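You operate a simulated robot arm through the tools that you are given. There is no shell and no other tool. Be economical: measure what you need, move in short steps, check, and stop when the job is done.

You are at the controls of a simulated robot arm. One attempt, no reset.

## Task
Wash the basket of inserts with two shots of soap, then move it to the sink.
Fine: in the wash tank, one cycle with the lid shut, till the green lamp shows; the loose insert stays on the table; leave the lid open and the heater as it is.

Only the result counts: the job must be done as asked and must still hold three seconds after the hand-in. Knocking over, shifting, dropping, spilling or breaking anything else fails it. A push-on lid holds only when it is set on centred and level and pressed home; a screw cap is set on level and turned clockwise until tight.

## Robot
A 7-joint arm with a two-finger parallel gripper on a trunk, on a base that drives. Base frame: it is fixed to the floor where the robot stands at the start and does not move with it; the origin is under the middle of the robot, x ahead of it, y to its left, z up; the surface under the hand at the start is at about z = 880. Lengths are in mm, angles in degrees, forces in N, time in s.
With the tool pointing down near the work surface it reaches from about 300 to 740 mm from the robot's upright axis, wherever it stands. Its first joint turns from -115.0 to 115.0 degrees. Places, roughly: black drain lever [500, 200, 1000]; blue fill lever [500, 300, 1000]; bottom of the sink [400, 1300, 700]; bottom of the wash tank [400, 700, 700]; green start button [200, 200, 900]; heater knob [200, 300, 900]; lamp plate [700, 200, 1200]; tank lid [600, 700, 1100]; top of the basket table [400, -100, 900]; white soap button [300, 200, 900]. Payload 3.91 kg.
The tool frame sits at the grasp point between the pads (the TCP): z along the fingers, y along the line on which they close. The tips reach 30 mm beyond it. Largest opening 110 mm; finger width 20, thickness 10; the body of the gripper, 48 by 112 mm, starts 55 mm behind the TCP.
Orientation is told as [roll, pitch, yaw] about the base's x, y, z axes, in that order, counted from this pose: with the fingers straight down and closing along the base's y, the tool's x points along the base's -x, its y along +y and its z along -z.

## Interface
- The arm moves only by the tool arm_command. Its argument "commands" is a list of rows, each an object of numbers (a shift or turn left out is 0, a gripper value left out holds the last): "tx", "ty", "tz": the shift along the base's x, y, z in units of 50 mm (1.0 is 50 mm); "rx", "ry", "rz": the turn, a rotation vector about the base's x, y, z in units of 4 degrees (1.0 is 4 degrees); "claw": the opening, from 0 (shut) to 1 (fully open). In form: [{"tx": .., "ty": .., "tz": .., "rx": .., "ry": .., "rz": .., "claw": ..}, ...]. A call has 1 to 8 rows; each row shifts and turns the commanded pose from where the row before left it. A call with a number of a shift or a turn outside -1 to 1 is refused whole. A row lasts 0.2 s, in which the tool goes at most 50 mm and 8.6 degrees; a call with a longer step from one row to the next is refused whole, and so is a gripper value outside its range. Where a pose cannot be reached the arm comes as near as it can. A force on the tool above 40 N (or 10 N above the force at the start of the call, whichever is more), or a blocked arm, ends the call early, and 0.2 s more pass. The fingers move at their own pace (about 108 mm/s each) and stop on an object; they squeeze with about 37 N. The grip force told is the motor's: it shows also when the fingers shut on nothing. Time passes only in rows, and 0.2 s behind the last, so rows that do not move let the fingers close. The reply holds the time, the measured pose of the TCP, the force on the tool along the base axes, the opening and the grip force, in the units named above and with some noise, with the torque about the TCP (base axes, N m) and any sound that the robot's microphone picked up.
- Cameras (640 x 400 px; columns grow to the right, rows downward): "scene" is now at [12, 190.3, 1763.9]; the picture's right is [0.44, -0.90, 0.00], its down [-0.65, -0.32, -0.68] and it looks along [0.61, 0.30, -0.73] (base axes); focal length 214 px, centre (320, 200). "wrist" rides on the gripper at [72, 17, -103] in the tool frame; the picture's right is [-0.23, 0.97, 0.00], its down [-0.76, -0.18, -0.62] and it looks along [-0.61, -0.14, 0.78] (tool axes); focal length 222 px, centre (320, 200). There is no depth. A picture from a camera that has moved, and an enlarged one, comes with that camera's place and axes in the base frame and with its lens.
- get_image(camera): a new picture of that camera. No time passes.
- raise_lower(by): slides the trunk up (or, below 0, down) by that many mm; the arm and the scene camera ride with it, the base frame stays. It gives what a move gives, with no picture.
- base_move(legs): drives the robot by 1 to 6 legs, each [ahead, turn to the left] in mm and degrees, along the robot's own axes; the way and the turn of a leg run together, so that a leg with both is an arc; at most 1500 mm and 180 degrees a leg. The arm and the cameras ride along, it lands a little off, and it stops where it bumps. It gives what a move gives.
- pan_tilt(pan, tilt): turns the head with the scene camera to pan (to the left, within 155 degrees either way) and tilt (down, from -29 to 69), counted from straight ahead of the robot. It gives what a move gives.
- close_up(camera, box): a new picture of the part [left, top, right, bottom] of that camera's present view, enlarged. No time passes.
- sign_off(): hands the job in; it is judged then, once.

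Go step by step. Nothing tells you exact positions but the pictures and the camera data: compare them with the known pose of the tool, close in by small moves and look again before you grip or let go. The budget is 120 turns and 98 pictures, counting those below and the enlarged ones. Unless the task says otherwise, let go and move clear before handing in, and close with one line.

The tools are called after "Emit:" as name(argument=value, ...) on one line, values as JSON. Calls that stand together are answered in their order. arm_command: Moves the arm, as the interface text tells. Its arguments: {"type":"object","properties":{"commands":{"type":"array"}},"required":["commands"]} The other tools are called the same way: raise_lower (by) slides the trunk up or down; base_move (legs) drives the base; pan_tilt (pan, tilt) turns the head that bears the scene camera; get_image (camera) takes a picture; close_up (camera, box) takes an enlarged picture of a part of a camera's view; sign_off () hands the job in.

At the start:

```text
time: 0.0
eef_pos: [265.7, 309.1, 1623.7]
tool_rot: [-0.1, 0.0, 0.0]
wrist_force: [1.0, 0.6, -0.1]
moment: [-0.02, 0.04, -0.04]
opening: 109.9
grip_force: 0.0
trunk travel left (down, up): [-880.0, 110.0]
robot x, y, heading: [1.2, -0.3, 0.1]
head pan, tilt: [26.3, 46.9]
```

scene: 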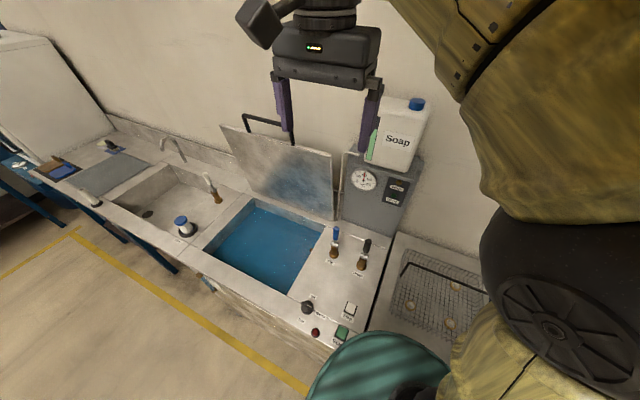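
wrist: 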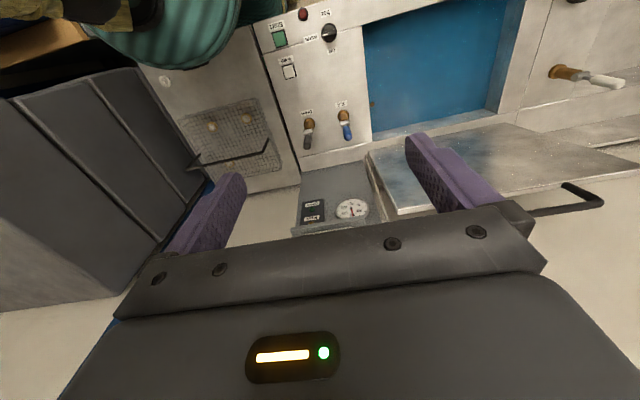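

I see the wash station: the tank with its lid open, the panel to its right, and the basket table further right behind the arm. I'll look closer at the parts first.

Emit:
close_up(camera="scene", box=[280, 140, 440, 350])

Emit:
close_up(camera="wrist", box=[140, 0, 400, 230])

Emit:
pan_tilt(pan=-10, tilt=60)

Emit:
get_image(camera="scene")

```text
1.90 times, centred on (360, 245) of scene
camera zoom: at [12.0, 190.3, 1763.9], right [0.44, -0.9, 0.0], down [-0.65, -0.32, -0.68], along [0.61, 0.3, -0.73], focal length 408 px, centre (244, 114)
```

zoom: 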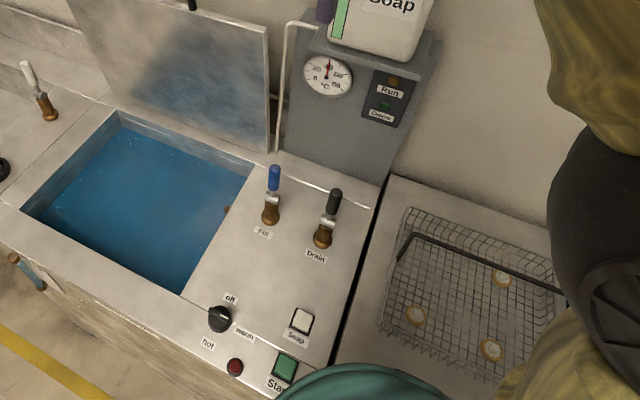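

```text
1.74 times, centred on (270, 115) of wrist
camera zoom: at [194.0, 325.7, 1727.7], right [0.23, 0.97, 0.0], down [0.76, -0.18, 0.62], along [0.61, -0.14, -0.78], focal length 386 px, centre (407, 348)
```

zoom: 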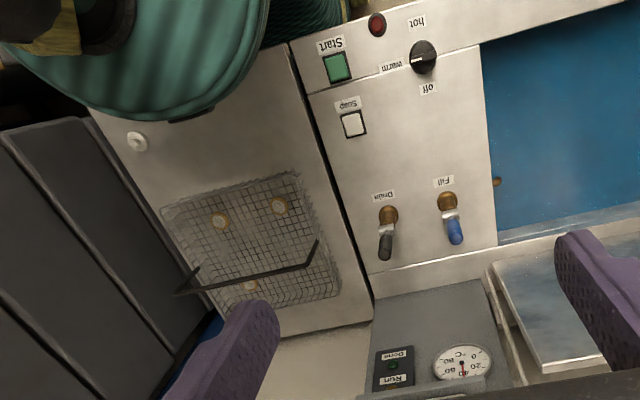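

```text
time: 1.0
eef_pos: [266.4, 309.1, 1624.0]
tool_rot: [0.0, 0.1, 0.0]
wrist_force: [-0.4, -0.8, -1.0]
moment: [0.02, 0.0, 0.01]
opening: 110.1
grip_force: 0.1
trunk travel left (down, up): [-880.0, 110.0]
robot x, y, heading: [-1.8, -1.0, 0.1]
head pan, tilt: [-10.0, 60.0]
```

```text
93 pictures are left
camera scene: at [6.1, 143.4, 1747.1], right [-0.17, -0.98, 0.0], down [-0.85, 0.15, -0.5], along [0.49, -0.09, -0.87], focal length 214 px, centre (320, 200)
```

scene: 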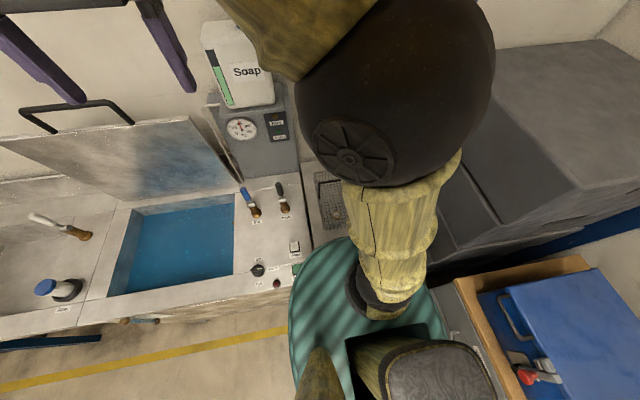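

The panel and basket match the rough map. Next I'll look at the table on the right, the floor and the left side before driving.

Emit:
pan_tilt(pan=80, tilt=45)

Emit:
get_image(camera="scene")

Emit:
pan_tilt(pan=35, tilt=60)

Emit:
get_image(camera="scene")

```text
time: 2.7
eef_pos: [266.5, 308.7, 1623.1]
tool_rot: [-0.1, 0.0, 0.1]
wrist_force: [0.0, -0.4, 0.3]
moment: [0.01, 0.0, 0.02]
opening: 109.7
grip_force: 0.1
trunk travel left (down, up): [-880.0, 110.0]
robot x, y, heading: [0.8, -1.4, 0.1]
head pan, tilt: [80.0, 45.0]
```

```text
92 pictures are left
camera scene: at [-45.4, 234.9, 1766.5], right [0.98, -0.17, 0.0], down [-0.12, -0.7, -0.71], along [0.12, 0.7, -0.71], focal length 214 px, centre (320, 200)
```

scene: 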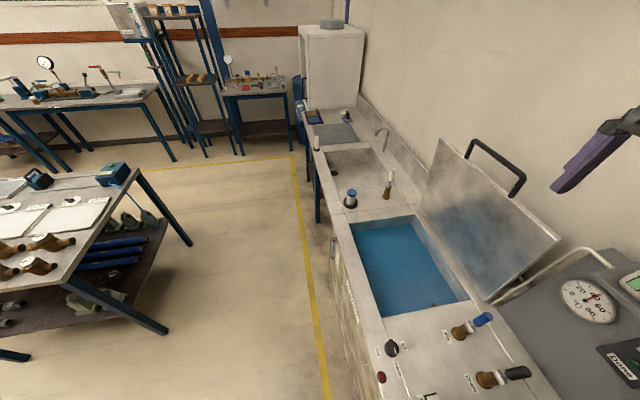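

```text
time: 3.8
eef_pos: [267.1, 309.1, 1623.5]
tool_rot: [0.0, 0.0, -0.1]
wrist_force: [0.1, 1.3, 0.0]
moment: [0.0, 0.02, -0.02]
opening: 110.0
grip_force: 0.0
trunk travel left (down, up): [-880.0, 110.0]
robot x, y, heading: [4.4, 0.1, -0.1]
head pan, tilt: [35.0, 60.0]
```

```text
91 pictures are left
camera scene: at [-5.1, 193.2, 1747.1], right [0.57, -0.82, 0.0], down [-0.71, -0.5, -0.5], along [0.41, 0.29, -0.87], focal length 214 px, centre (320, 200)
```

scene: 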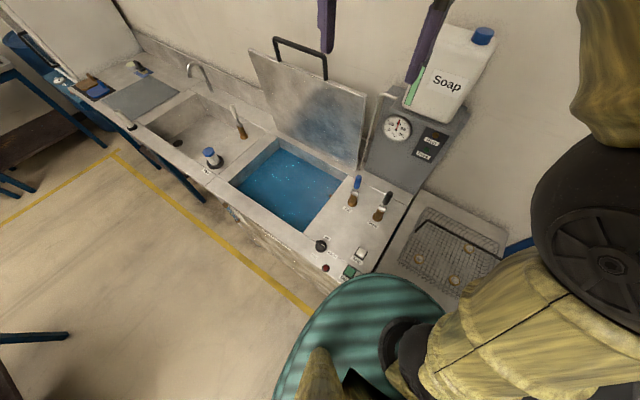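

The floor in front of the counter is clear. I estimate the basket at x 350–620 and y −250–65, with its bail upright near (475, −70, ~1060). The tank opening is about x 230–560 and y 440–895. I'll back off and shift left so that basket, panel and tank are all in reach.

Emit:
base_move(legs=[[-120, 0], [0, 90], [300, 0], [0, -90]])

Emit:
pan_tilt(pan=-35, tilt=50)

Emit:
get_image(camera="scene")

Emit:
get_image(camera="wrist")

```text
time: 7.8
eef_pos: [-87.2, 406.8, 1624.0]
tool_rot: [0.0, 0.1, 36.1]
wrist_force: [0.6, 0.1, -0.3]
moment: [-0.02, 0.01, 0.02]
opening: 110.0
grip_force: 0.0
trunk travel left (down, up): [-880.0, 110.0]
robot x, y, heading: [-118.7, -0.1, 36.1]
head pan, tilt: [35.0, 60.0]
stopped in leg 2: the robot was blocked; the commanded pose is now the measured one
```

```text
time: 9.2
eef_pos: [-88.8, 407.7, 1624.0]
tool_rot: [0.0, 0.0, 36.1]
wrist_force: [0.0, 0.5, 0.7]
moment: [-0.01, 0.04, 0.01]
opening: 110.0
grip_force: 0.0
trunk travel left (down, up): [-880.0, 110.0]
robot x, y, heading: [-123.1, 2.1, 36.0]
head pan, tilt: [-35.0, 50.0]
```

```text
90 pictures are left
camera scene: at [-182.2, 92.0, 1759.6], right [0.02, -1.0, 0.0], down [-0.77, -0.01, -0.64], along [0.64, 0.01, -0.77], focal length 214 px, centre (320, 200)
```

scene: 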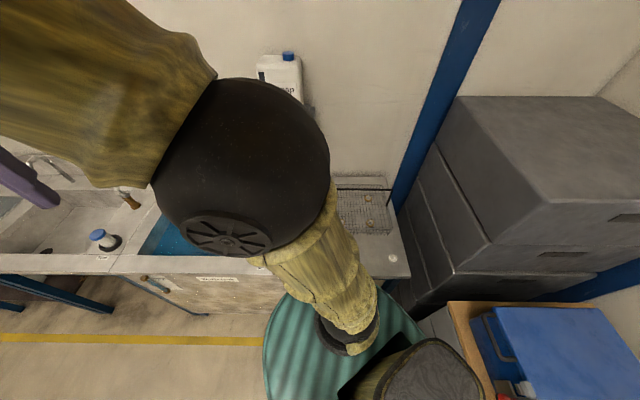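

```text
89 pictures are left
camera wrist: at [-156.4, 377.4, 1727.7], right [-0.39, 0.92, 0.0], down [0.72, 0.31, 0.62], along [0.57, 0.24, -0.78], focal length 222 px, centre (320, 200)
```

wrist: 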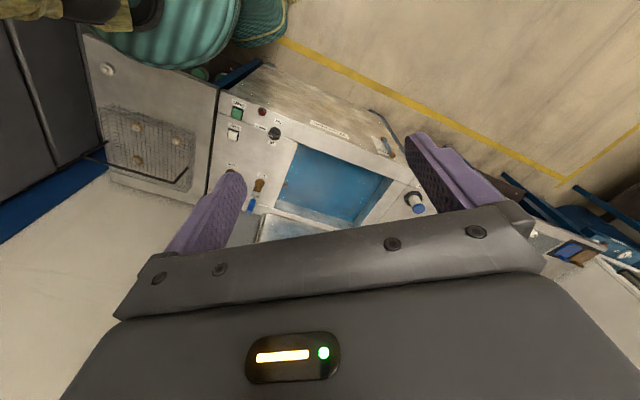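

The turn stopped at 36°, so something blocked the base. I'll look at the robot's own surroundings to see what.

Emit:
pan_tilt(pan=-130, tilt=55)

Emit:
get_image(camera="scene")

Emit:
pan_tilt(pan=145, tilt=55)

Emit:
get_image(camera="scene")

```text
time: 10.9
eef_pos: [-88.5, 406.2, 1625.1]
tool_rot: [-0.1, 0.0, 36.1]
wrist_force: [-0.7, 0.3, -0.6]
moment: [0.01, -0.01, 0.0]
opening: 109.9
grip_force: 0.1
trunk travel left (down, up): [-880.0, 110.0]
robot x, y, heading: [-120.1, 1.1, 36.1]
head pan, tilt: [-130.0, 55.0]
```

```text
88 pictures are left
camera scene: at [-264.2, 18.7, 1753.1], right [-1.0, 0.07, 0.0], down [0.06, 0.82, -0.57], along [-0.04, -0.57, -0.82], focal length 214 px, centre (320, 200)
```

scene: 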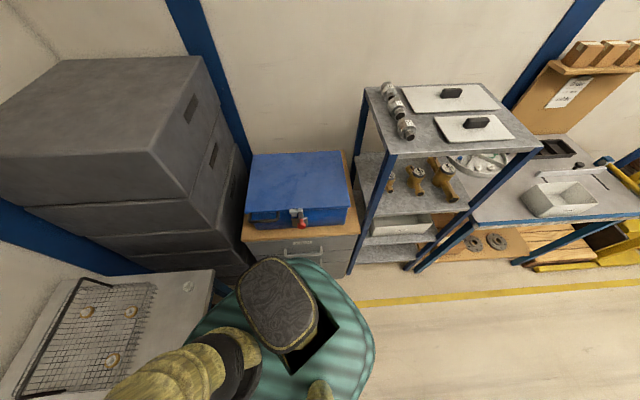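

```text
time: 14.7
eef_pos: [-88.6, 407.4, 1624.2]
tool_rot: [0.0, 0.0, 36.0]
wrist_force: [-0.2, 0.2, 0.2]
moment: [-0.01, 0.0, 0.03]
opening: 110.1
grip_force: 0.0
trunk travel left (down, up): [-880.0, 110.0]
robot x, y, heading: [-121.9, -3.9, 35.9]
head pan, tilt: [145.0, 55.0]
```

```text
87 pictures are left
camera scene: at [-331.3, 89.4, 1753.1], right [-0.02, 1.0, 0.0], down [0.82, 0.01, -0.57], along [-0.57, -0.01, -0.82], focal length 214 px, centre (320, 200)
```

scene: 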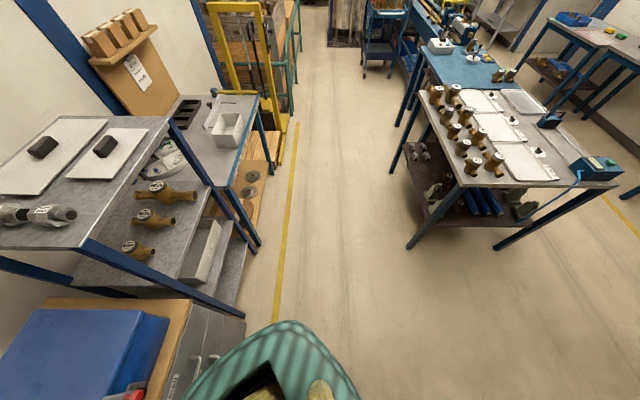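

The base reaches far back, and its right rear met the drawer cabinet. I'll turn right instead, reverse out to the rear left, then come forward at y≈300.

Emit:
base_move(legs=[[0, -66], [-450, 0], [0, 42], [390, 0], [0, -12]])

Emit:
pan_tilt(pan=-20, tilt=50)

Emit:
get_image(camera="scene")

Emit:
get_image(camera="wrist")

```text
time: 28.1
eef_pos: [128.1, 625.0, 1624.1]
tool_rot: [0.0, 0.0, 1.1]
wrist_force: [0.3, -0.8, 0.2]
moment: [0.01, -0.02, -0.04]
opening: 110.3
grip_force: 0.0
trunk travel left (down, up): [-880.0, 110.0]
robot x, y, heading: [-132.4, 306.1, 0.7]
head pan, tilt: [145.0, 55.0]
```

```text
time: 30.6
eef_pos: [126.3, 623.8, 1622.3]
tool_rot: [0.0, 0.0, 1.1]
wrist_force: [-0.6, 0.5, 0.4]
moment: [-0.01, 0.0, 0.03]
opening: 109.9
grip_force: 0.2
trunk travel left (down, up): [-880.0, 110.0]
robot x, y, heading: [-130.4, 310.6, 0.8]
head pan, tilt: [-20.0, 50.0]
```

```text
86 pictures are left
camera scene: at [-122.5, 439.5, 1759.6], right [-0.33, -0.94, 0.0], down [-0.72, 0.25, -0.64], along [0.61, -0.21, -0.77], focal length 214 px, centre (320, 200)
```

scene: 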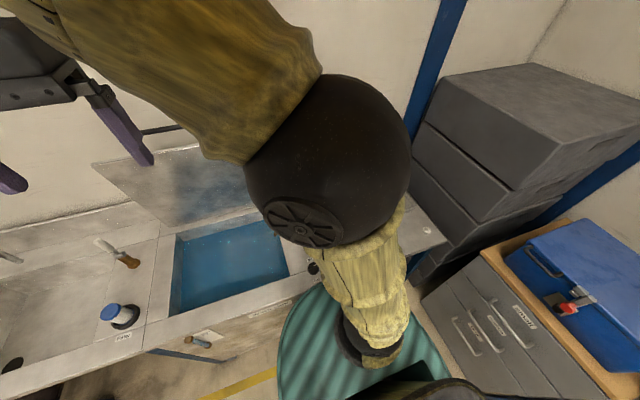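

```text
85 pictures are left
camera wrist: at [54.4, 640.1, 1727.7], right [0.21, 0.98, 0.0], down [0.76, -0.16, 0.62], along [0.61, -0.13, -0.78], focal length 222 px, centre (320, 200)
```

wrist: 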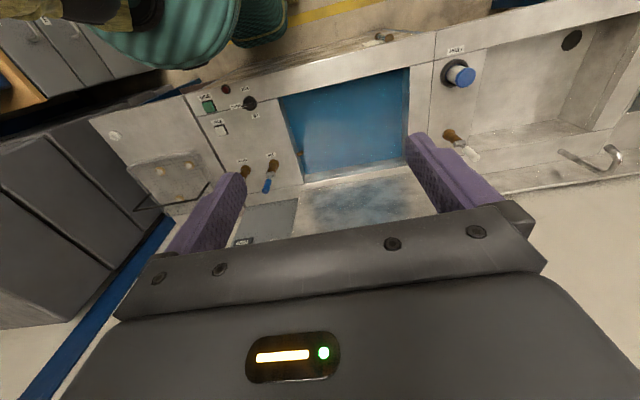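

The robot now stands at about (−131, 308). I'll swing the hand over the basket at height, turning it so the fingers close along x.

Emit:
arm_command(commands=[{"tx": 0.432, "ty": -0.735, "rz": -0.95}, {"tx": 0.432, "ty": -0.735, "rz": -0.95}, {"tx": 0.432, "ty": -0.735, "rz": -0.95}, {"tx": 0.432, "ty": -0.735, "rz": -0.95}, {"tx": 0.432, "ty": -0.735, "rz": -0.95}, {"tx": 0.432, "ty": -0.735, "rz": -0.95}, {"tx": 0.432, "ty": -0.735, "rz": -0.95}, {"tx": 0.432, "ty": -0.735, "rz": -0.95}])

Emit:
arm_command(commands=[{"tx": 0.325, "ty": -0.675, "rz": -0.95}, {"tx": 0.325, "ty": -0.675, "rz": -0.95}, {"tx": 0.325, "ty": -0.675, "rz": -0.95}, {"tx": 0.325, "ty": -0.675, "rz": -0.95}, {"tx": 0.325, "ty": -0.675, "rz": -0.95}, {"tx": 0.325, "ty": -0.675, "rz": -0.95}, {"tx": 0.325, "ty": -0.675, "rz": -0.95}, {"tx": 0.325, "ty": -0.675, "rz": -0.95}])

Emit:
arm_command(commands=[{"tx": 0.11, "ty": -0.325, "rz": -0.95}, {"tx": 0.11, "ty": -0.325, "rz": -0.95}, {"tx": 0.11, "ty": -0.325, "rz": -0.95}, {"tx": 0.11, "ty": -0.325, "rz": -0.95}, {"tx": 0.11, "ty": -0.325, "rz": -0.95}, {"tx": 0.11, "ty": -0.325, "rz": -0.95}, {"tx": 0.11, "ty": -0.325, "rz": -0.95}, {"tx": 0.11, "ty": -0.325, "rz": -0.95}])

Emit:
get_image(camera="wrist")

Emit:
get_image(camera="scene")

```text
time: 32.4
eef_pos: [303.3, 325.9, 1624.9]
tool_rot: [0.0, 0.2, -29.3]
wrist_force: [0.3, -1.1, 0.3]
moment: [0.03, 0.0, 0.0]
opening: 109.9
grip_force: 0.0
trunk travel left (down, up): [-880.0, 110.0]
robot x, y, heading: [-132.3, 310.9, 1.0]
head pan, tilt: [-20.0, 50.0]
```

```text
time: 34.2
eef_pos: [333.4, 102.3, 1597.0]
tool_rot: [0.0, 0.1, -59.8]
wrist_force: [1.0, -1.3, 0.4]
moment: [0.05, 0.05, -0.03]
opening: 110.1
grip_force: 0.0
out of reach, approached as far as the arm can: row 2, 3, 4, 5, 6, 7, 8
trunk travel left (down, up): [-880.0, 110.0]
robot x, y, heading: [-133.8, 309.3, 1.0]
head pan, tilt: [-20.0, 50.0]
```

```text
time: 36.0
eef_pos: [291.8, 80.3, 1610.8]
tool_rot: [0.2, -0.3, -84.4]
wrist_force: [-0.5, 0.1, 0.0]
moment: [0.0, 0.01, 0.0]
opening: 110.3
grip_force: 0.1
out of reach, approached as far as the arm can: row 1, 2, 3, 4, 5, 6, 7, 8
trunk travel left (down, up): [-880.0, 110.0]
robot x, y, heading: [-130.2, 310.5, 0.8]
head pan, tilt: [-20.0, 50.0]
```

```text
84 pictures are left
camera wrist: at [301.3, 155.0, 1714.6], right [0.99, -0.13, 0.01], down [-0.11, -0.77, 0.63], along [-0.08, -0.62, -0.78], focal length 222 px, centre (320, 200)
```

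wrist: 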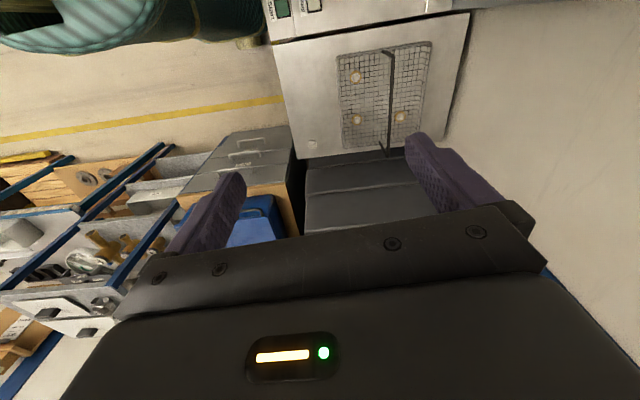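

```text
83 pictures are left
camera scene: at [-123.1, 439.7, 1759.6], right [-0.33, -0.94, 0.0], down [-0.72, 0.25, -0.64], along [0.61, -0.21, -0.77], focal length 214 px, centre (320, 200)
```

scene: 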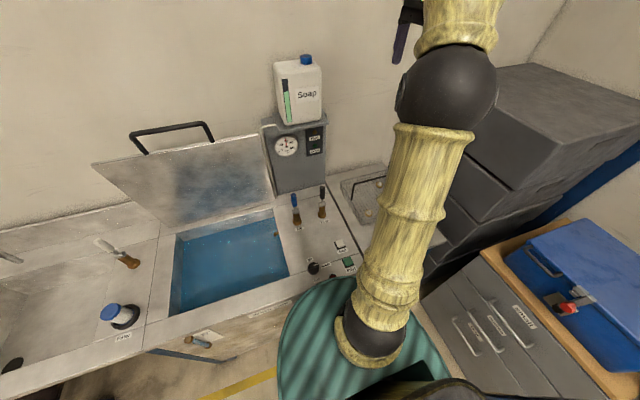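

At this height the arm can't reach out that far, so I'll lower the hand, which brings the pose back into reach.

Emit:
arm_command(commands=[{"tz": -1}, {"tz": -1}, {"tz": -1}, {"tz": -1}, {"tz": -1}, {"tz": -1}, {"tz": -1}])

Emit:
get_image(camera="wrist")

Emit:
get_image(camera="scene")

```text
time: 37.6
eef_pos: [295.7, 78.8, 1259.0]
tool_rot: [0.1, -0.2, -86.4]
wrist_force: [-1.1, 0.6, -0.5]
moment: [0.03, 0.05, 0.0]
opening: 109.9
grip_force: 0.0
trunk travel left (down, up): [-880.0, 110.0]
robot x, y, heading: [-132.2, 307.2, 0.9]
head pan, tilt: [-20.0, 50.0]
```

```text
82 pictures are left
camera wrist: at [307.2, 151.9, 1362.2], right [0.99, -0.16, 0.0], down [-0.13, -0.77, 0.63], along [-0.1, -0.62, -0.78], focal length 222 px, centre (320, 200)
```

wrist: 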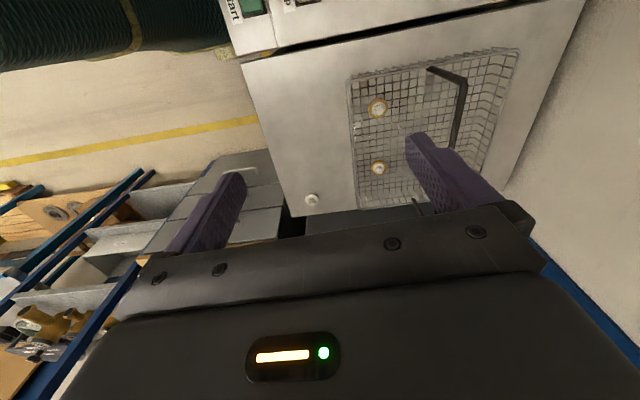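

```text
81 pictures are left
camera scene: at [-120.8, 438.7, 1759.7], right [-0.33, -0.94, 0.0], down [-0.72, 0.25, -0.64], along [0.61, -0.21, -0.77], focal length 214 px, centre (320, 200)
```

scene: 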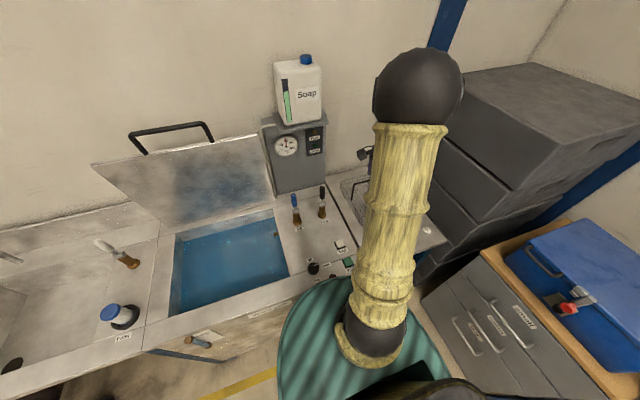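

The bail stands upright near x≈465, with its left end at y≈73. I'll move out over it at z≈1200 and look again.

Emit:
arm_command(commands=[{"tx": 0.68, "ty": -0.56, "tz": -0.24}, {"tx": 0.68, "ty": -0.56, "tz": -0.24}, {"tx": 0.68, "ty": -0.56, "tz": -0.24}, {"tx": 0.68, "ty": -0.56, "tz": -0.24}, {"tx": 0.68, "ty": -0.56, "tz": -0.24, "rz": -0.9}])

Emit:
get_image(camera="wrist")

Emit:
get_image(camera="scene")

```text
time: 38.8
eef_pos: [461.8, -60.7, 1196.4]
tool_rot: [0.0, -0.1, -89.9]
wrist_force: [0.8, 0.6, -0.4]
moment: [0.03, 0.02, 0.02]
opening: 110.1
grip_force: 0.1
trunk travel left (down, up): [-880.0, 110.0]
robot x, y, heading: [-134.2, 311.4, 0.9]
head pan, tilt: [-20.0, 50.0]
```

```text
80 pictures are left
camera wrist: at [480.3, 12.6, 1300.0], right [0.97, -0.23, 0.0], down [-0.18, -0.76, 0.62], along [-0.14, -0.61, -0.78], focal length 222 px, centre (320, 200)
```

wrist: 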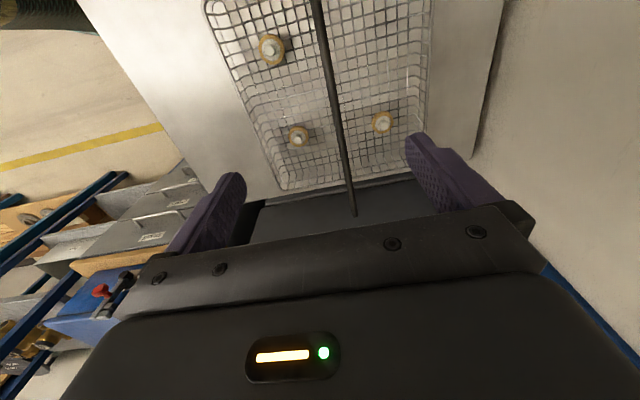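

```text
79 pictures are left
camera scene: at [-119.9, 437.3, 1759.8], right [-0.33, -0.94, 0.0], down [-0.72, 0.25, -0.64], along [0.61, -0.21, -0.77], focal length 214 px, centre (320, 200)
```

scene: 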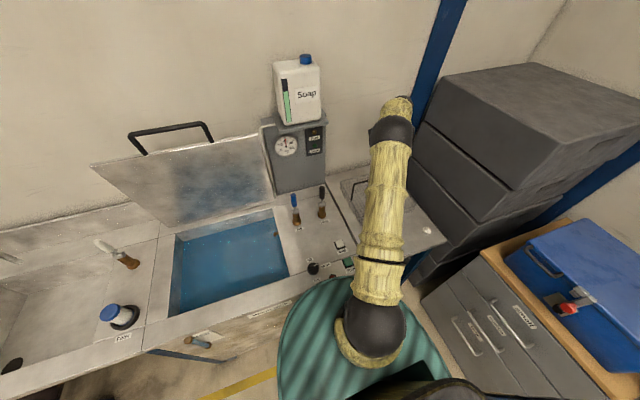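

The bail runs straight along y at x≈480, with its top near z≈1055 and its middle at y≈−73. I'll centre on it, lower in two steps and look.

Emit:
arm_command(commands=[{"tx": 0.36, "ty": -0.24}, {"tz": -0.7}, {"tz": -0.7}, {"tz": -0.7}])

Emit:
get_image(camera="wrist")

```text
time: 39.8
eef_pos: [477.7, -71.9, 1094.4]
tool_rot: [0.1, -0.2, -89.9]
wrist_force: [0.1, -0.4, -0.3]
moment: [-0.01, 0.0, 0.02]
opening: 109.8
grip_force: 0.0
trunk travel left (down, up): [-880.0, 110.0]
robot x, y, heading: [-137.6, 310.5, 0.7]
head pan, tilt: [-20.0, 50.0]
```

```text
78 pictures are left
camera wrist: at [494.5, 1.0, 1197.5], right [0.97, -0.23, 0.0], down [-0.18, -0.76, 0.63], along [-0.14, -0.61, -0.78], focal length 222 px, centre (320, 200)
```

wrist: 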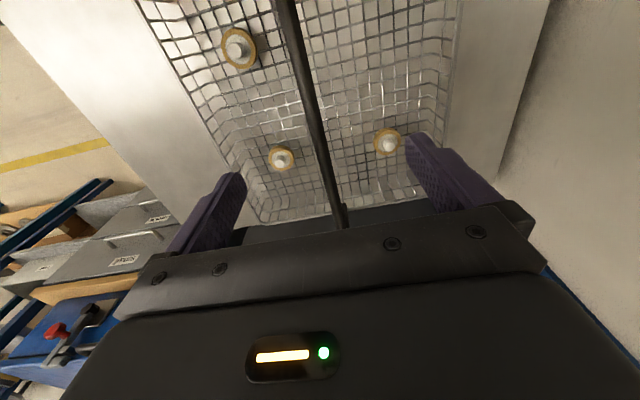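

The bail lies between the pads, a little below them. I'll lower the last 37 mm, then close.

Emit:
arm_command(commands=[{"tz": -0.37, "tx": 0.05}, {"tz": -0.37}, {"claw": 0}, {"claw": 0}, {"claw": 0}, {"claw": 0}])

Emit:
get_image(camera="wrist")

```text
time: 41.2
eef_pos: [480.7, -72.4, 1057.8]
tool_rot: [0.1, -0.2, -89.9]
wrist_force: [-1.7, -0.3, -0.2]
moment: [0.02, 0.0, 0.07]
opening: 9.4
grip_force: 36.9
trunk travel left (down, up): [-880.0, 110.0]
robot x, y, heading: [-132.3, 310.5, 1.0]
head pan, tilt: [-20.0, 50.0]
```

```text
77 pictures are left
camera wrist: at [497.4, 1.1, 1161.0], right [0.97, -0.23, 0.0], down [-0.18, -0.76, 0.63], along [-0.14, -0.61, -0.78], focal length 222 px, centre (320, 200)
```

wrist: 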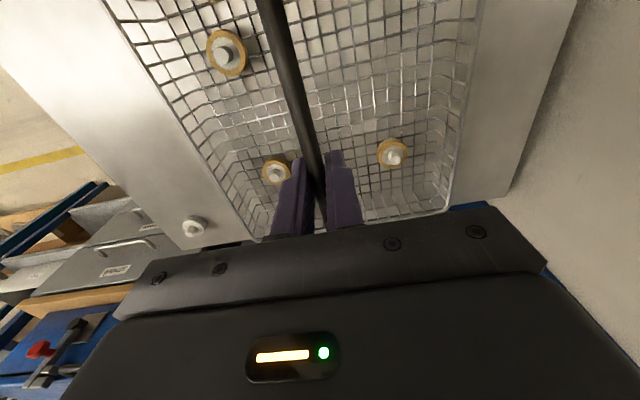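

The bail is held at a 9.4 mm opening. I'll lift slowly and check the load.

Emit:
arm_command(commands=[{"tz": 0.3}, {"tz": 0.4}, {"tz": 0.5}, {"tz": 0.6}, {"tz": 0.6}, {"tz": 0.6}])

Emit:
get_image(camera="wrist")

Emit:
get_image(camera="scene")

```text
time: 42.6
eef_pos: [482.9, -71.1, 1208.3]
tool_rot: [0.1, -0.1, -90.0]
wrist_force: [-0.2, -1.1, -5.7]
moment: [0.07, -0.01, -0.01]
opening: 9.2
grip_force: 37.4
trunk travel left (down, up): [-880.0, 110.0]
robot x, y, heading: [-135.0, 313.5, 0.7]
head pan, tilt: [-20.0, 50.0]
```

```text
76 pictures are left
camera wrist: at [499.6, 2.2, 1312.9], right [0.97, -0.23, 0.0], down [-0.18, -0.76, 0.63], along [-0.14, -0.61, -0.78], focal length 222 px, centre (320, 200)
```

wrist: 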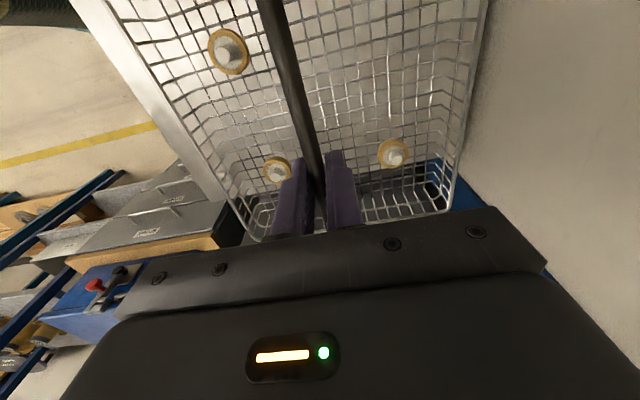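

```text
75 pictures are left
camera scene: at [-122.4, 439.2, 1759.6], right [-0.33, -0.94, 0.0], down [-0.72, 0.25, -0.64], along [0.61, -0.21, -0.77], focal length 214 px, centre (320, 200)
```

scene: 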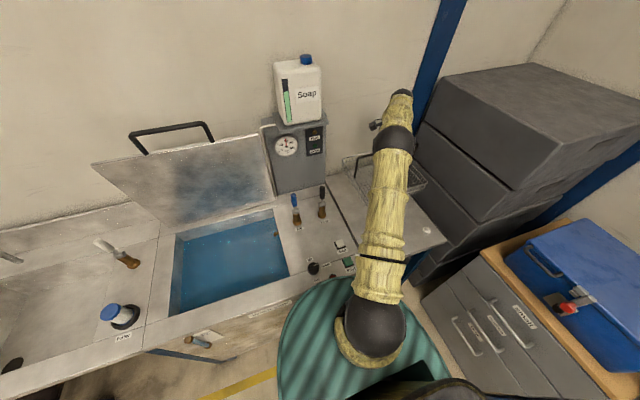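

The basket is up level with its three inserts, about 0.6 kg. I'll pull it in and raise it so it clears the levers, then carry it left.

Emit:
arm_command(commands=[{"tz": 0.5, "tx": -0.3}, {"tz": 0.5, "tx": -0.5}, {"tz": 0.4, "tx": -0.5, "ty": 0.3}, {"tz": 0.2, "tx": -0.5, "ty": 0.4}, {"tx": -0.2, "ty": 0.5}, {"ty": 0.6}, {"ty": 0.6}, {"ty": 0.6}])

Emit:
arm_command(commands=[{"ty": 0.7}, {"ty": 0.7}, {"ty": 0.7}, {"ty": 0.7}, {"ty": 0.7}, {"ty": 0.7}, {"ty": 0.7}])

Emit:
get_image(camera="wrist")

Emit:
get_image(camera="scene")

```text
time: 44.4
eef_pos: [382.3, 80.0, 1287.5]
tool_rot: [0.1, -0.3, -89.9]
wrist_force: [-0.7, 0.2, -5.6]
moment: [0.1, -0.01, 0.0]
opening: 9.1
grip_force: 37.0
trunk travel left (down, up): [-880.0, 110.0]
robot x, y, heading: [-133.4, 310.8, 0.9]
head pan, tilt: [-20.0, 50.0]
```

```text
time: 46.0
eef_pos: [384.4, 327.5, 1287.5]
tool_rot: [0.1, -0.1, -89.8]
wrist_force: [0.5, 0.6, -6.5]
moment: [0.1, 0.01, 0.02]
opening: 9.4
grip_force: 37.2
trunk travel left (down, up): [-880.0, 110.0]
robot x, y, heading: [-135.3, 310.6, 0.8]
head pan, tilt: [-20.0, 50.0]
```

```text
74 pictures are left
camera wrist: at [400.7, 400.7, 1389.8], right [0.97, -0.23, 0.0], down [-0.18, -0.76, 0.63], along [-0.14, -0.61, -0.78], focal length 222 px, centre (320, 200)
```

wrist: 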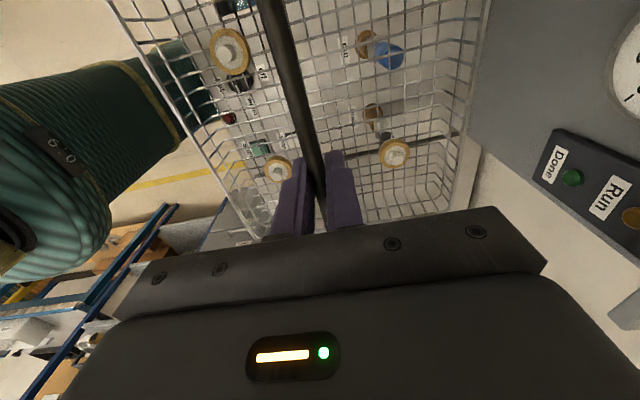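

```text
73 pictures are left
camera scene: at [-121.7, 441.1, 1759.5], right [-0.33, -0.94, 0.0], down [-0.72, 0.25, -0.64], along [0.61, -0.21, -0.77], focal length 214 px, centre (320, 200)
```

scene: 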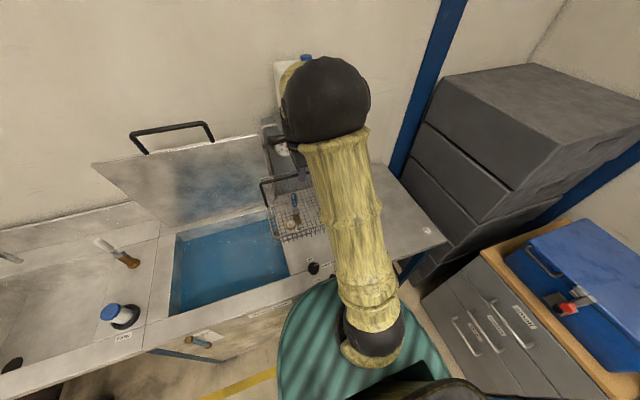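

The basket hangs straight and clear of the panel. The tank opening computes to about x 230–585 and y 450–900, so I'll carry the basket to its centre at (400, 672).

Emit:
arm_command(commands=[{"ty": 0.7}, {"ty": 0.9, "tx": 0.06}, {"ty": 0.9, "tx": 0.06}, {"ty": 0.9, "tx": 0.06}, {"ty": 0.9, "tx": 0.06}, {"ty": 0.9, "tx": 0.06}, {"ty": 0.9, "tx": 0.06}, {"ty": 0.8}])

Emit:
pan_tilt(pan=15, tilt=50)

Emit:
get_image(camera="wrist")

Emit:
get_image(camera="scene")

```text
time: 47.8
eef_pos: [401.3, 669.6, 1287.4]
tool_rot: [0.0, -0.4, -90.0]
wrist_force: [-0.1, 0.4, -5.7]
moment: [0.09, 0.01, -0.02]
opening: 9.5
grip_force: 36.8
trunk travel left (down, up): [-880.0, 110.0]
robot x, y, heading: [-127.8, 308.2, 0.9]
head pan, tilt: [-20.0, 50.0]
```

```text
time: 48.9
eef_pos: [400.9, 666.5, 1289.6]
tool_rot: [0.2, -0.1, -89.9]
wrist_force: [0.0, -0.6, -6.0]
moment: [0.1, 0.01, 0.01]
opening: 9.3
grip_force: 37.1
trunk travel left (down, up): [-880.0, 110.0]
robot x, y, heading: [-132.8, 310.0, 1.1]
head pan, tilt: [15.0, 50.0]
```

```text
72 pictures are left
camera wrist: at [418.1, 740.1, 1391.7], right [0.97, -0.23, 0.0], down [-0.18, -0.76, 0.63], along [-0.14, -0.61, -0.78], focal length 222 px, centre (320, 200)
```

wrist: 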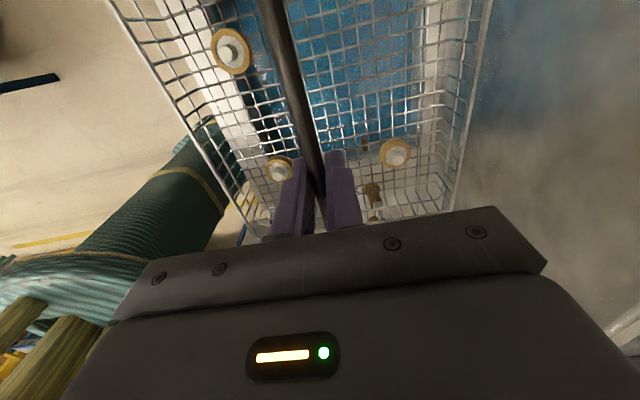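

```text
71 pictures are left
camera scene: at [-120.5, 485.8, 1759.6], right [0.27, -0.96, 0.0], down [-0.74, -0.21, -0.64], along [0.62, 0.17, -0.77], focal length 214 px, centre (320, 200)
```

scene: 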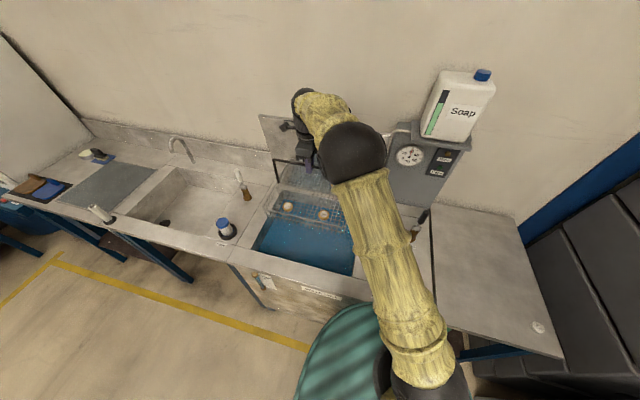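

The basket is above the tank. I'll lower it to just above the rim and check clearance.

Emit:
arm_command(commands=[{"tz": -0.8, "ty": 0.03}, {"tz": -0.9, "ty": 0.03}, {"tz": -0.9}, {"tz": -0.9}, {"tz": -0.6}])

Emit:
get_image(camera="wrist")

Emit:
close_up(camera="scene", box=[200, 100, 440, 300])

```text
time: 50.0
eef_pos: [401.5, 672.7, 1079.3]
tool_rot: [0.1, -0.3, -89.9]
wrist_force: [0.3, 0.4, -5.2]
moment: [0.07, -0.03, -0.02]
opening: 9.5
grip_force: 36.5
trunk travel left (down, up): [-880.0, 110.0]
robot x, y, heading: [-134.9, 312.0, 1.0]
head pan, tilt: [15.0, 50.0]
```

```text
70 pictures are left
camera wrist: at [417.8, 745.8, 1183.7], right [0.97, -0.23, 0.0], down [-0.18, -0.76, 0.63], along [-0.14, -0.61, -0.78], focal length 222 px, centre (320, 200)
```

wrist: 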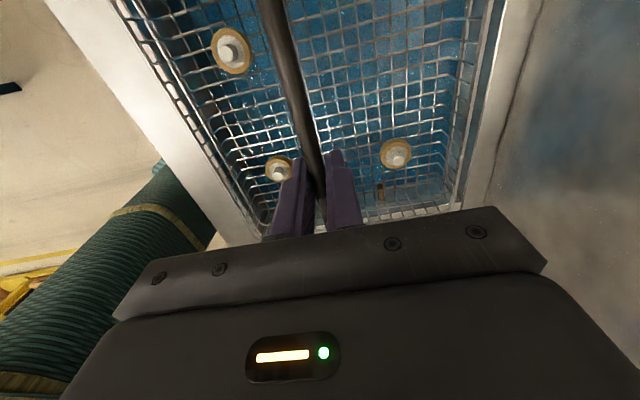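

```text
2.00 times, centred on (320, 200) of scene
camera zoom: at [-120.1, 486.7, 1759.5], right [0.27, -0.96, 0.0], down [-0.74, -0.21, -0.64], along [0.62, 0.18, -0.77], focal length 429 px, centre (320, 200)
```

zoom: 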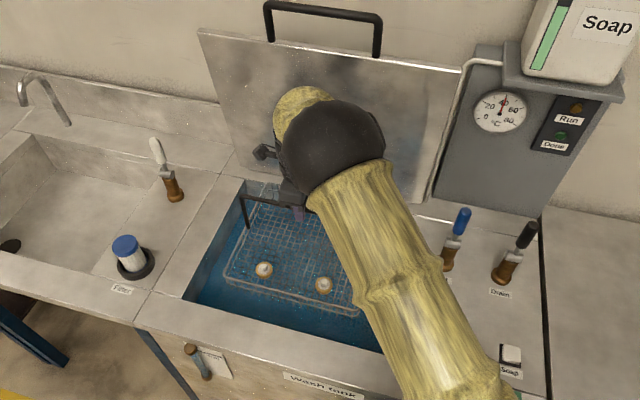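

There is clearance on all sides, and the opening spans about x 230–595, so I'll shift to x≈411. Then I'll lower the basket into the tank.

Emit:
arm_command(commands=[{"tx": 0.18, "tz": -0.3}, {"tz": -0.6}, {"tz": -0.6}, {"tz": -0.6}, {"tz": -0.6}, {"tz": -0.6}, {"tz": -0.4}])

Emit:
get_image(camera="wrist")

Emit:
close_up(camera="scene", box=[200, 100, 440, 300])

```text
time: 51.6
eef_pos: [411.6, 671.4, 898.1]
tool_rot: [0.1, -0.2, -89.9]
wrist_force: [0.2, -0.3, -5.4]
moment: [0.1, -0.02, 0.02]
opening: 9.3
grip_force: 36.9
trunk travel left (down, up): [-880.0, 110.0]
robot x, y, heading: [-130.9, 308.7, 1.0]
head pan, tilt: [15.0, 50.0]
```

```text
68 pictures are left
camera wrist: at [428.1, 743.2, 1001.4], right [0.97, -0.23, 0.0], down [-0.18, -0.76, 0.63], along [-0.14, -0.61, -0.78], focal length 222 px, centre (320, 200)
```

wrist: 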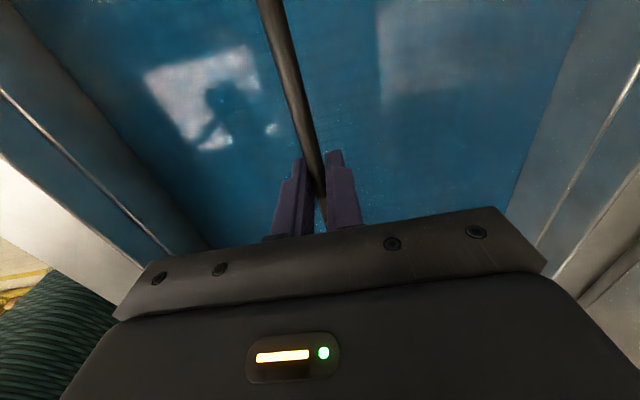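

```text
2.00 times, centred on (320, 200) of scene
camera zoom: at [-120.1, 486.4, 1759.6], right [0.27, -0.96, 0.0], down [-0.74, -0.21, -0.64], along [0.62, 0.18, -0.77], focal length 429 px, centre (320, 200)
```

zoom: 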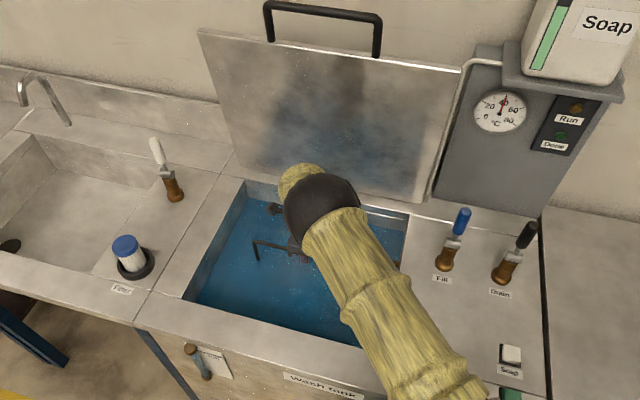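

The basket is submerged and still hanging free. I'll go on down in small steps until it touches the bottom.

Emit:
arm_command(commands=[{"tz": -0.2}, {"tz": -0.2}, {}])

Emit:
arm_command(commands=[{"tz": -0.1}, {"tz": -0.1}, {}])

```text
time: 52.5
eef_pos: [411.0, 671.1, 877.9]
tool_rot: [0.1, -0.2, -89.9]
wrist_force: [-0.5, -0.2, -5.1]
moment: [0.07, -0.03, -0.04]
opening: 9.3
grip_force: 37.2
trunk travel left (down, up): [-880.0, 110.0]
robot x, y, heading: [-136.1, 312.4, 1.1]
head pan, tilt: [15.0, 50.0]
```

```text
time: 53.2
eef_pos: [409.6, 671.8, 867.1]
tool_rot: [0.0, -0.2, -90.0]
wrist_force: [-0.4, 0.4, -4.9]
moment: [0.08, 0.02, -0.01]
opening: 9.4
grip_force: 36.7
trunk travel left (down, up): [-880.0, 110.0]
robot x, y, heading: [-133.2, 312.5, 1.1]
head pan, tilt: [15.0, 50.0]
```

Emit:
arm_command(commands=[{"tz": -0.1}, {"tz": -0.1}, {}])

Emit:
arm_command(commands=[{"tz": -0.1}, {"tz": -0.1}, {}])

Emit:
arm_command(commands=[{"tz": -0.1}, {"tz": -0.1}, {}])

```text
time: 54.0
eef_pos: [409.2, 672.9, 857.1]
tool_rot: [0.0, -0.2, -89.9]
wrist_force: [0.8, 0.3, -4.9]
moment: [0.05, -0.01, 0.01]
opening: 9.2
grip_force: 37.1
trunk travel left (down, up): [-880.0, 110.0]
robot x, y, heading: [-131.9, 308.3, 1.1]
head pan, tilt: [15.0, 50.0]
```

```text
time: 54.9
eef_pos: [410.5, 673.5, 847.8]
tool_rot: [0.1, -0.2, -89.7]
wrist_force: [-0.5, -0.2, -1.6]
moment: [-0.59, 0.0, 0.08]
opening: 9.4
grip_force: 37.0
trunk travel left (down, up): [-880.0, 110.0]
robot x, y, heading: [-131.7, 315.0, 1.0]
head pan, tilt: [15.0, 50.0]
```

```text
time: 55.5
eef_pos: [412.2, 674.9, 845.7]
tool_rot: [0.6, 0.2, -89.7]
wrist_force: [-4.6, -2.7, 21.5]
moment: [-0.85, 0.11, -0.02]
opening: 9.2
grip_force: 37.4
trunk travel left (down, up): [-880.0, 110.0]
robot x, y, heading: [-129.9, 312.1, 0.9]
head pan, tilt: [15.0, 50.0]
stopped in row 2: the force on the tool passed its limit at 45 N (the readings are from after the stop); the commanded pose is now the measured one
```

The basket rests on the bottom at TCP z≈847. I'll ease up 2 mm, let go and rise straight out.

Emit:
arm_command(commands=[{"tz": 0.03}, {"claw": 0.4}, {"claw": 0.4}, {"claw": 0.4}, {"tz": 0.3}, {"tz": 0.6}, {"tz": 0.8}])

Emit:
get_image(camera="wrist")

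```text
time: 57.0
eef_pos: [411.4, 672.7, 930.5]
tool_rot: [0.4, 0.1, -89.8]
wrist_force: [0.0, -0.6, 0.5]
moment: [0.03, 0.0, -0.01]
opening: 44.1
grip_force: 0.0
trunk travel left (down, up): [-880.0, 110.0]
robot x, y, heading: [-135.9, 308.0, 0.8]
head pan, tilt: [15.0, 50.0]
```

```text
66 pictures are left
camera wrist: at [428.5, 744.9, 1033.9], right [0.97, -0.23, 0.01], down [-0.18, -0.76, 0.62], along [-0.14, -0.61, -0.78], focal length 222 px, centre (320, 200)
```

wrist: 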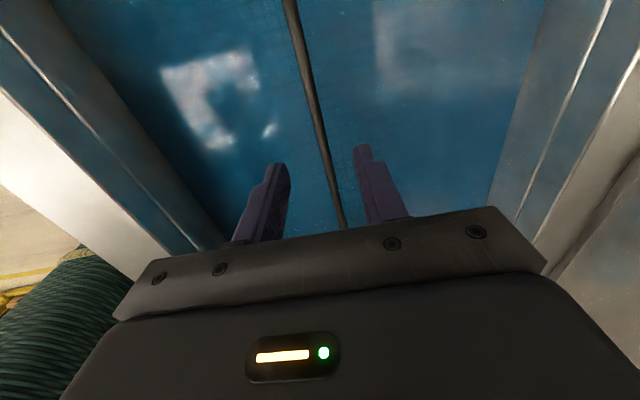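

The basket stands in the tank with its bail upright and below the rim. Now the soap button, which I estimate at (288, 200, ~905). I'll close the fingers and move above it.

Emit:
arm_command(commands=[{"tz": 0.9, "claw": 0}, {"tz": 0.9}, {"tz": 0.9}, {"tz": 0.5, "ty": -0.5}, {"ty": -0.9, "tx": -0.3}, {"ty": -0.9, "tx": -0.3}, {"ty": -0.9, "tx": -0.3}, {"ty": -0.9, "tx": -0.3}])

Emit:
arm_command(commands=[{"ty": -0.9, "tx": -0.3}, {"ty": -0.9, "tx": -0.3}, {"ty": -0.9, "tx": -0.3}, {"ty": -0.9, "tx": -0.3}, {"ty": -0.9}, {"ty": -0.9}])

Emit:
get_image(camera="wrist")

Emit:
get_image(camera="scene")

```text
time: 58.9
eef_pos: [349.8, 468.2, 1089.9]
tool_rot: [0.3, 0.1, -89.8]
wrist_force: [0.2, 0.5, -0.4]
moment: [0.04, 0.0, 0.02]
opening: 0.1
grip_force: 37.3
trunk travel left (down, up): [-880.0, 110.0]
robot x, y, heading: [-133.8, 311.8, 0.8]
head pan, tilt: [15.0, 50.0]
```

```text
time: 60.2
eef_pos: [291.5, 199.0, 1090.4]
tool_rot: [0.5, 0.1, -89.8]
wrist_force: [0.1, -0.8, -0.4]
moment: [0.01, -0.01, -0.02]
opening: 0.1
grip_force: 37.3
trunk travel left (down, up): [-880.0, 110.0]
robot x, y, heading: [-135.1, 310.4, 0.9]
head pan, tilt: [15.0, 50.0]
```

```text
65 pictures are left
camera wrist: at [307.2, 271.2, 1194.1], right [0.97, -0.22, 0.01], down [-0.18, -0.76, 0.62], along [-0.13, -0.61, -0.78], focal length 222 px, centre (320, 200)
```

wrist: 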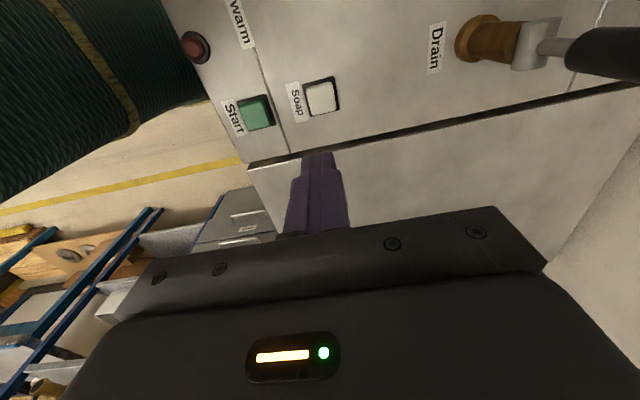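

```text
64 pictures are left
camera scene: at [-121.6, 484.1, 1759.8], right [0.27, -0.96, 0.0], down [-0.74, -0.21, -0.64], along [0.62, 0.18, -0.77], focal length 214 px, centre (320, 200)
```

scene: 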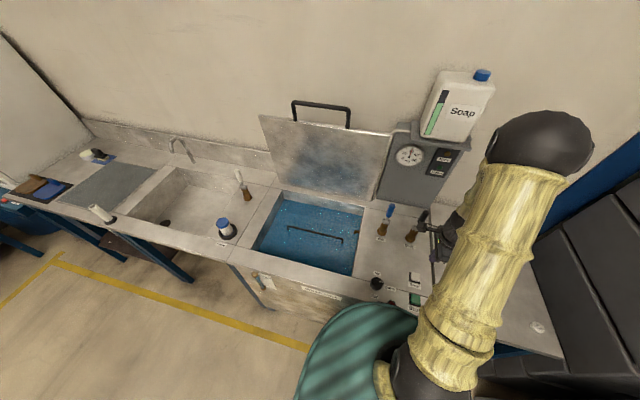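

The soap button computes to (295, 201) and the start button to (211, 201). I'll descend above the soap button.

Emit:
arm_command(commands=[{"tx": 0.06, "ty": 0.03, "tz": -0.6}, {"tz": -0.8}, {"tz": -0.8}])

Emit:
get_image(camera="wrist")

```text
time: 61.0
eef_pos: [295.6, 198.9, 979.8]
tool_rot: [0.4, 0.2, -89.8]
wrist_force: [-0.8, -0.5, -0.3]
moment: [-0.03, 0.0, 0.02]
opening: 0.0
grip_force: 37.3
trunk travel left (down, up): [-880.0, 110.0]
robot x, y, heading: [-135.6, 310.4, 1.1]
head pan, tilt: [15.0, 50.0]
```

```text
63 pictures are left
camera wrist: at [312.2, 270.4, 1083.6], right [0.97, -0.23, 0.01], down [-0.18, -0.76, 0.62], along [-0.14, -0.61, -0.78], focal length 222 px, centre (320, 200)
```

wrist: 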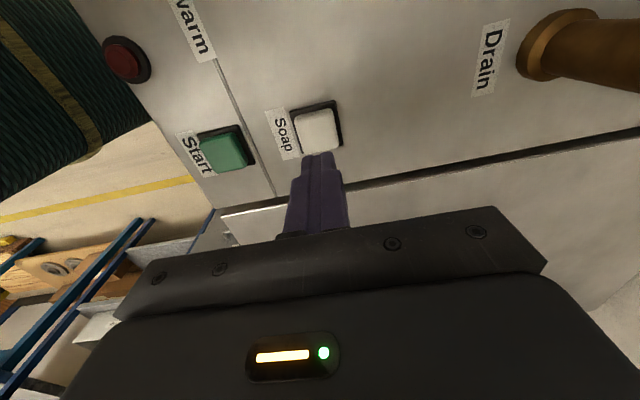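

I'm well aligned, with the tip about 50 mm above the button. I'll press down in small steps, watching force and sound.

Emit:
arm_command(commands=[{"tz": -0.4}, {"tz": -0.2}, {"tz": -0.1}, {}])

Emit:
close_up(camera="wrist", box=[220, 80, 420, 240])

```text
time: 62.0
eef_pos: [296.4, 199.4, 944.8]
tool_rot: [0.5, 0.2, -89.7]
wrist_force: [-0.2, 0.7, -0.7]
moment: [-0.02, 0.01, 0.02]
opening: 0.0
grip_force: 37.0
trunk travel left (down, up): [-880.0, 110.0]
robot x, y, heading: [-134.1, 312.2, 1.2]
head pan, tilt: [15.0, 50.0]
```

```text
2.50 times, centred on (320, 160) of wrist
camera zoom: at [312.0, 272.0, 1048.6], right [0.97, -0.22, 0.01], down [-0.18, -0.76, 0.62], along [-0.13, -0.61, -0.78], focal length 555 px, centre (320, 300)
```

zoom: 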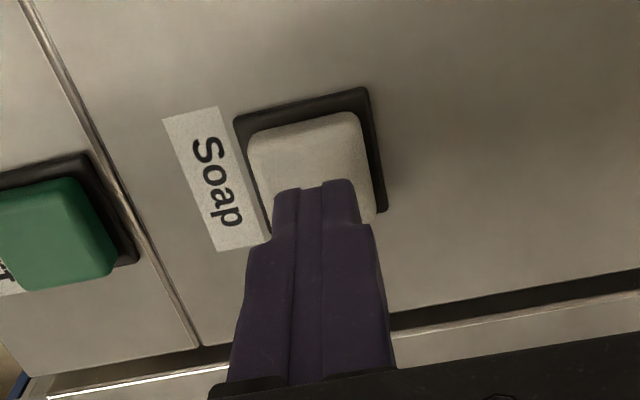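

Emit:
arm_command(commands=[{"tz": -0.1}, {"tz": -0.1}, {}])

Emit:
arm_command(commands=[{"tz": -0.08}, {"tz": -0.08}, {}])

```text
time: 62.9
eef_pos: [295.2, 199.9, 933.9]
tool_rot: [0.4, 0.1, -89.9]
wrist_force: [0.1, 0.2, 0.4]
moment: [0.01, -0.03, -0.01]
opening: 0.1
grip_force: 37.1
trunk travel left (down, up): [-880.0, 110.0]
robot x, y, heading: [-131.2, 310.9, 0.8]
head pan, tilt: [15.0, 50.0]
```

```text
time: 63.6
eef_pos: [296.0, 199.7, 925.9]
tool_rot: [0.4, 0.0, -90.0]
wrist_force: [0.7, 0.2, 1.0]
moment: [-0.01, 0.01, -0.03]
opening: 0.1
grip_force: 37.1
trunk travel left (down, up): [-880.0, 110.0]
robot x, y, heading: [-133.8, 311.6, 1.0]
head pan, tilt: [15.0, 50.0]
```

Emit:
arm_command(commands=[{"tz": -0.06}, {}])

Emit:
arm_command(commands=[{"tz": -0.06}, {}])

Emit:
close_up(camera="wrist", box=[220, 80, 420, 240])

```text
time: 64.2
eef_pos: [296.3, 199.0, 923.0]
tool_rot: [0.5, -0.1, -89.9]
wrist_force: [1.0, -0.5, 5.0]
moment: [-0.03, -0.03, 0.0]
opening: 0.0
grip_force: 37.3
trunk travel left (down, up): [-880.0, 110.0]
robot x, y, heading: [-135.2, 314.6, 0.9]
head pan, tilt: [15.0, 50.0]
heard: click
```

```text
time: 64.8
eef_pos: [294.5, 199.3, 920.5]
tool_rot: [0.4, -0.1, -89.8]
wrist_force: [5.1, -0.3, 19.7]
moment: [0.01, -0.09, -0.01]
opening: 0.2
grip_force: 36.7
trunk travel left (down, up): [-880.0, 110.0]
robot x, y, heading: [-133.2, 309.7, 1.3]
head pan, tilt: [15.0, 50.0]
```

```text
2.50 times, centred on (320, 160) of wrist
camera zoom: at [311.9, 272.1, 1025.3], right [0.97, -0.22, 0.01], down [-0.18, -0.76, 0.62], along [-0.13, -0.61, -0.78], focal length 555 px, centre (320, 300)
```

zoom: 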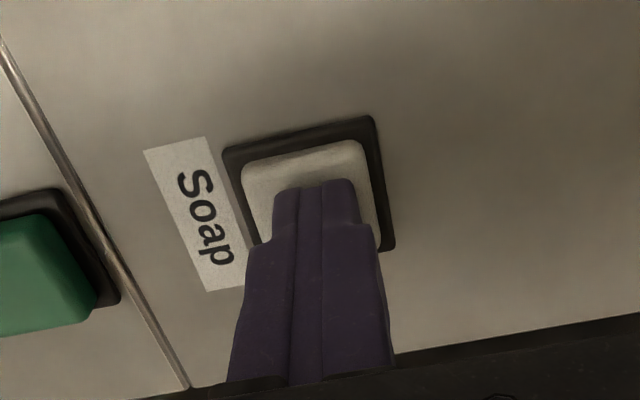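

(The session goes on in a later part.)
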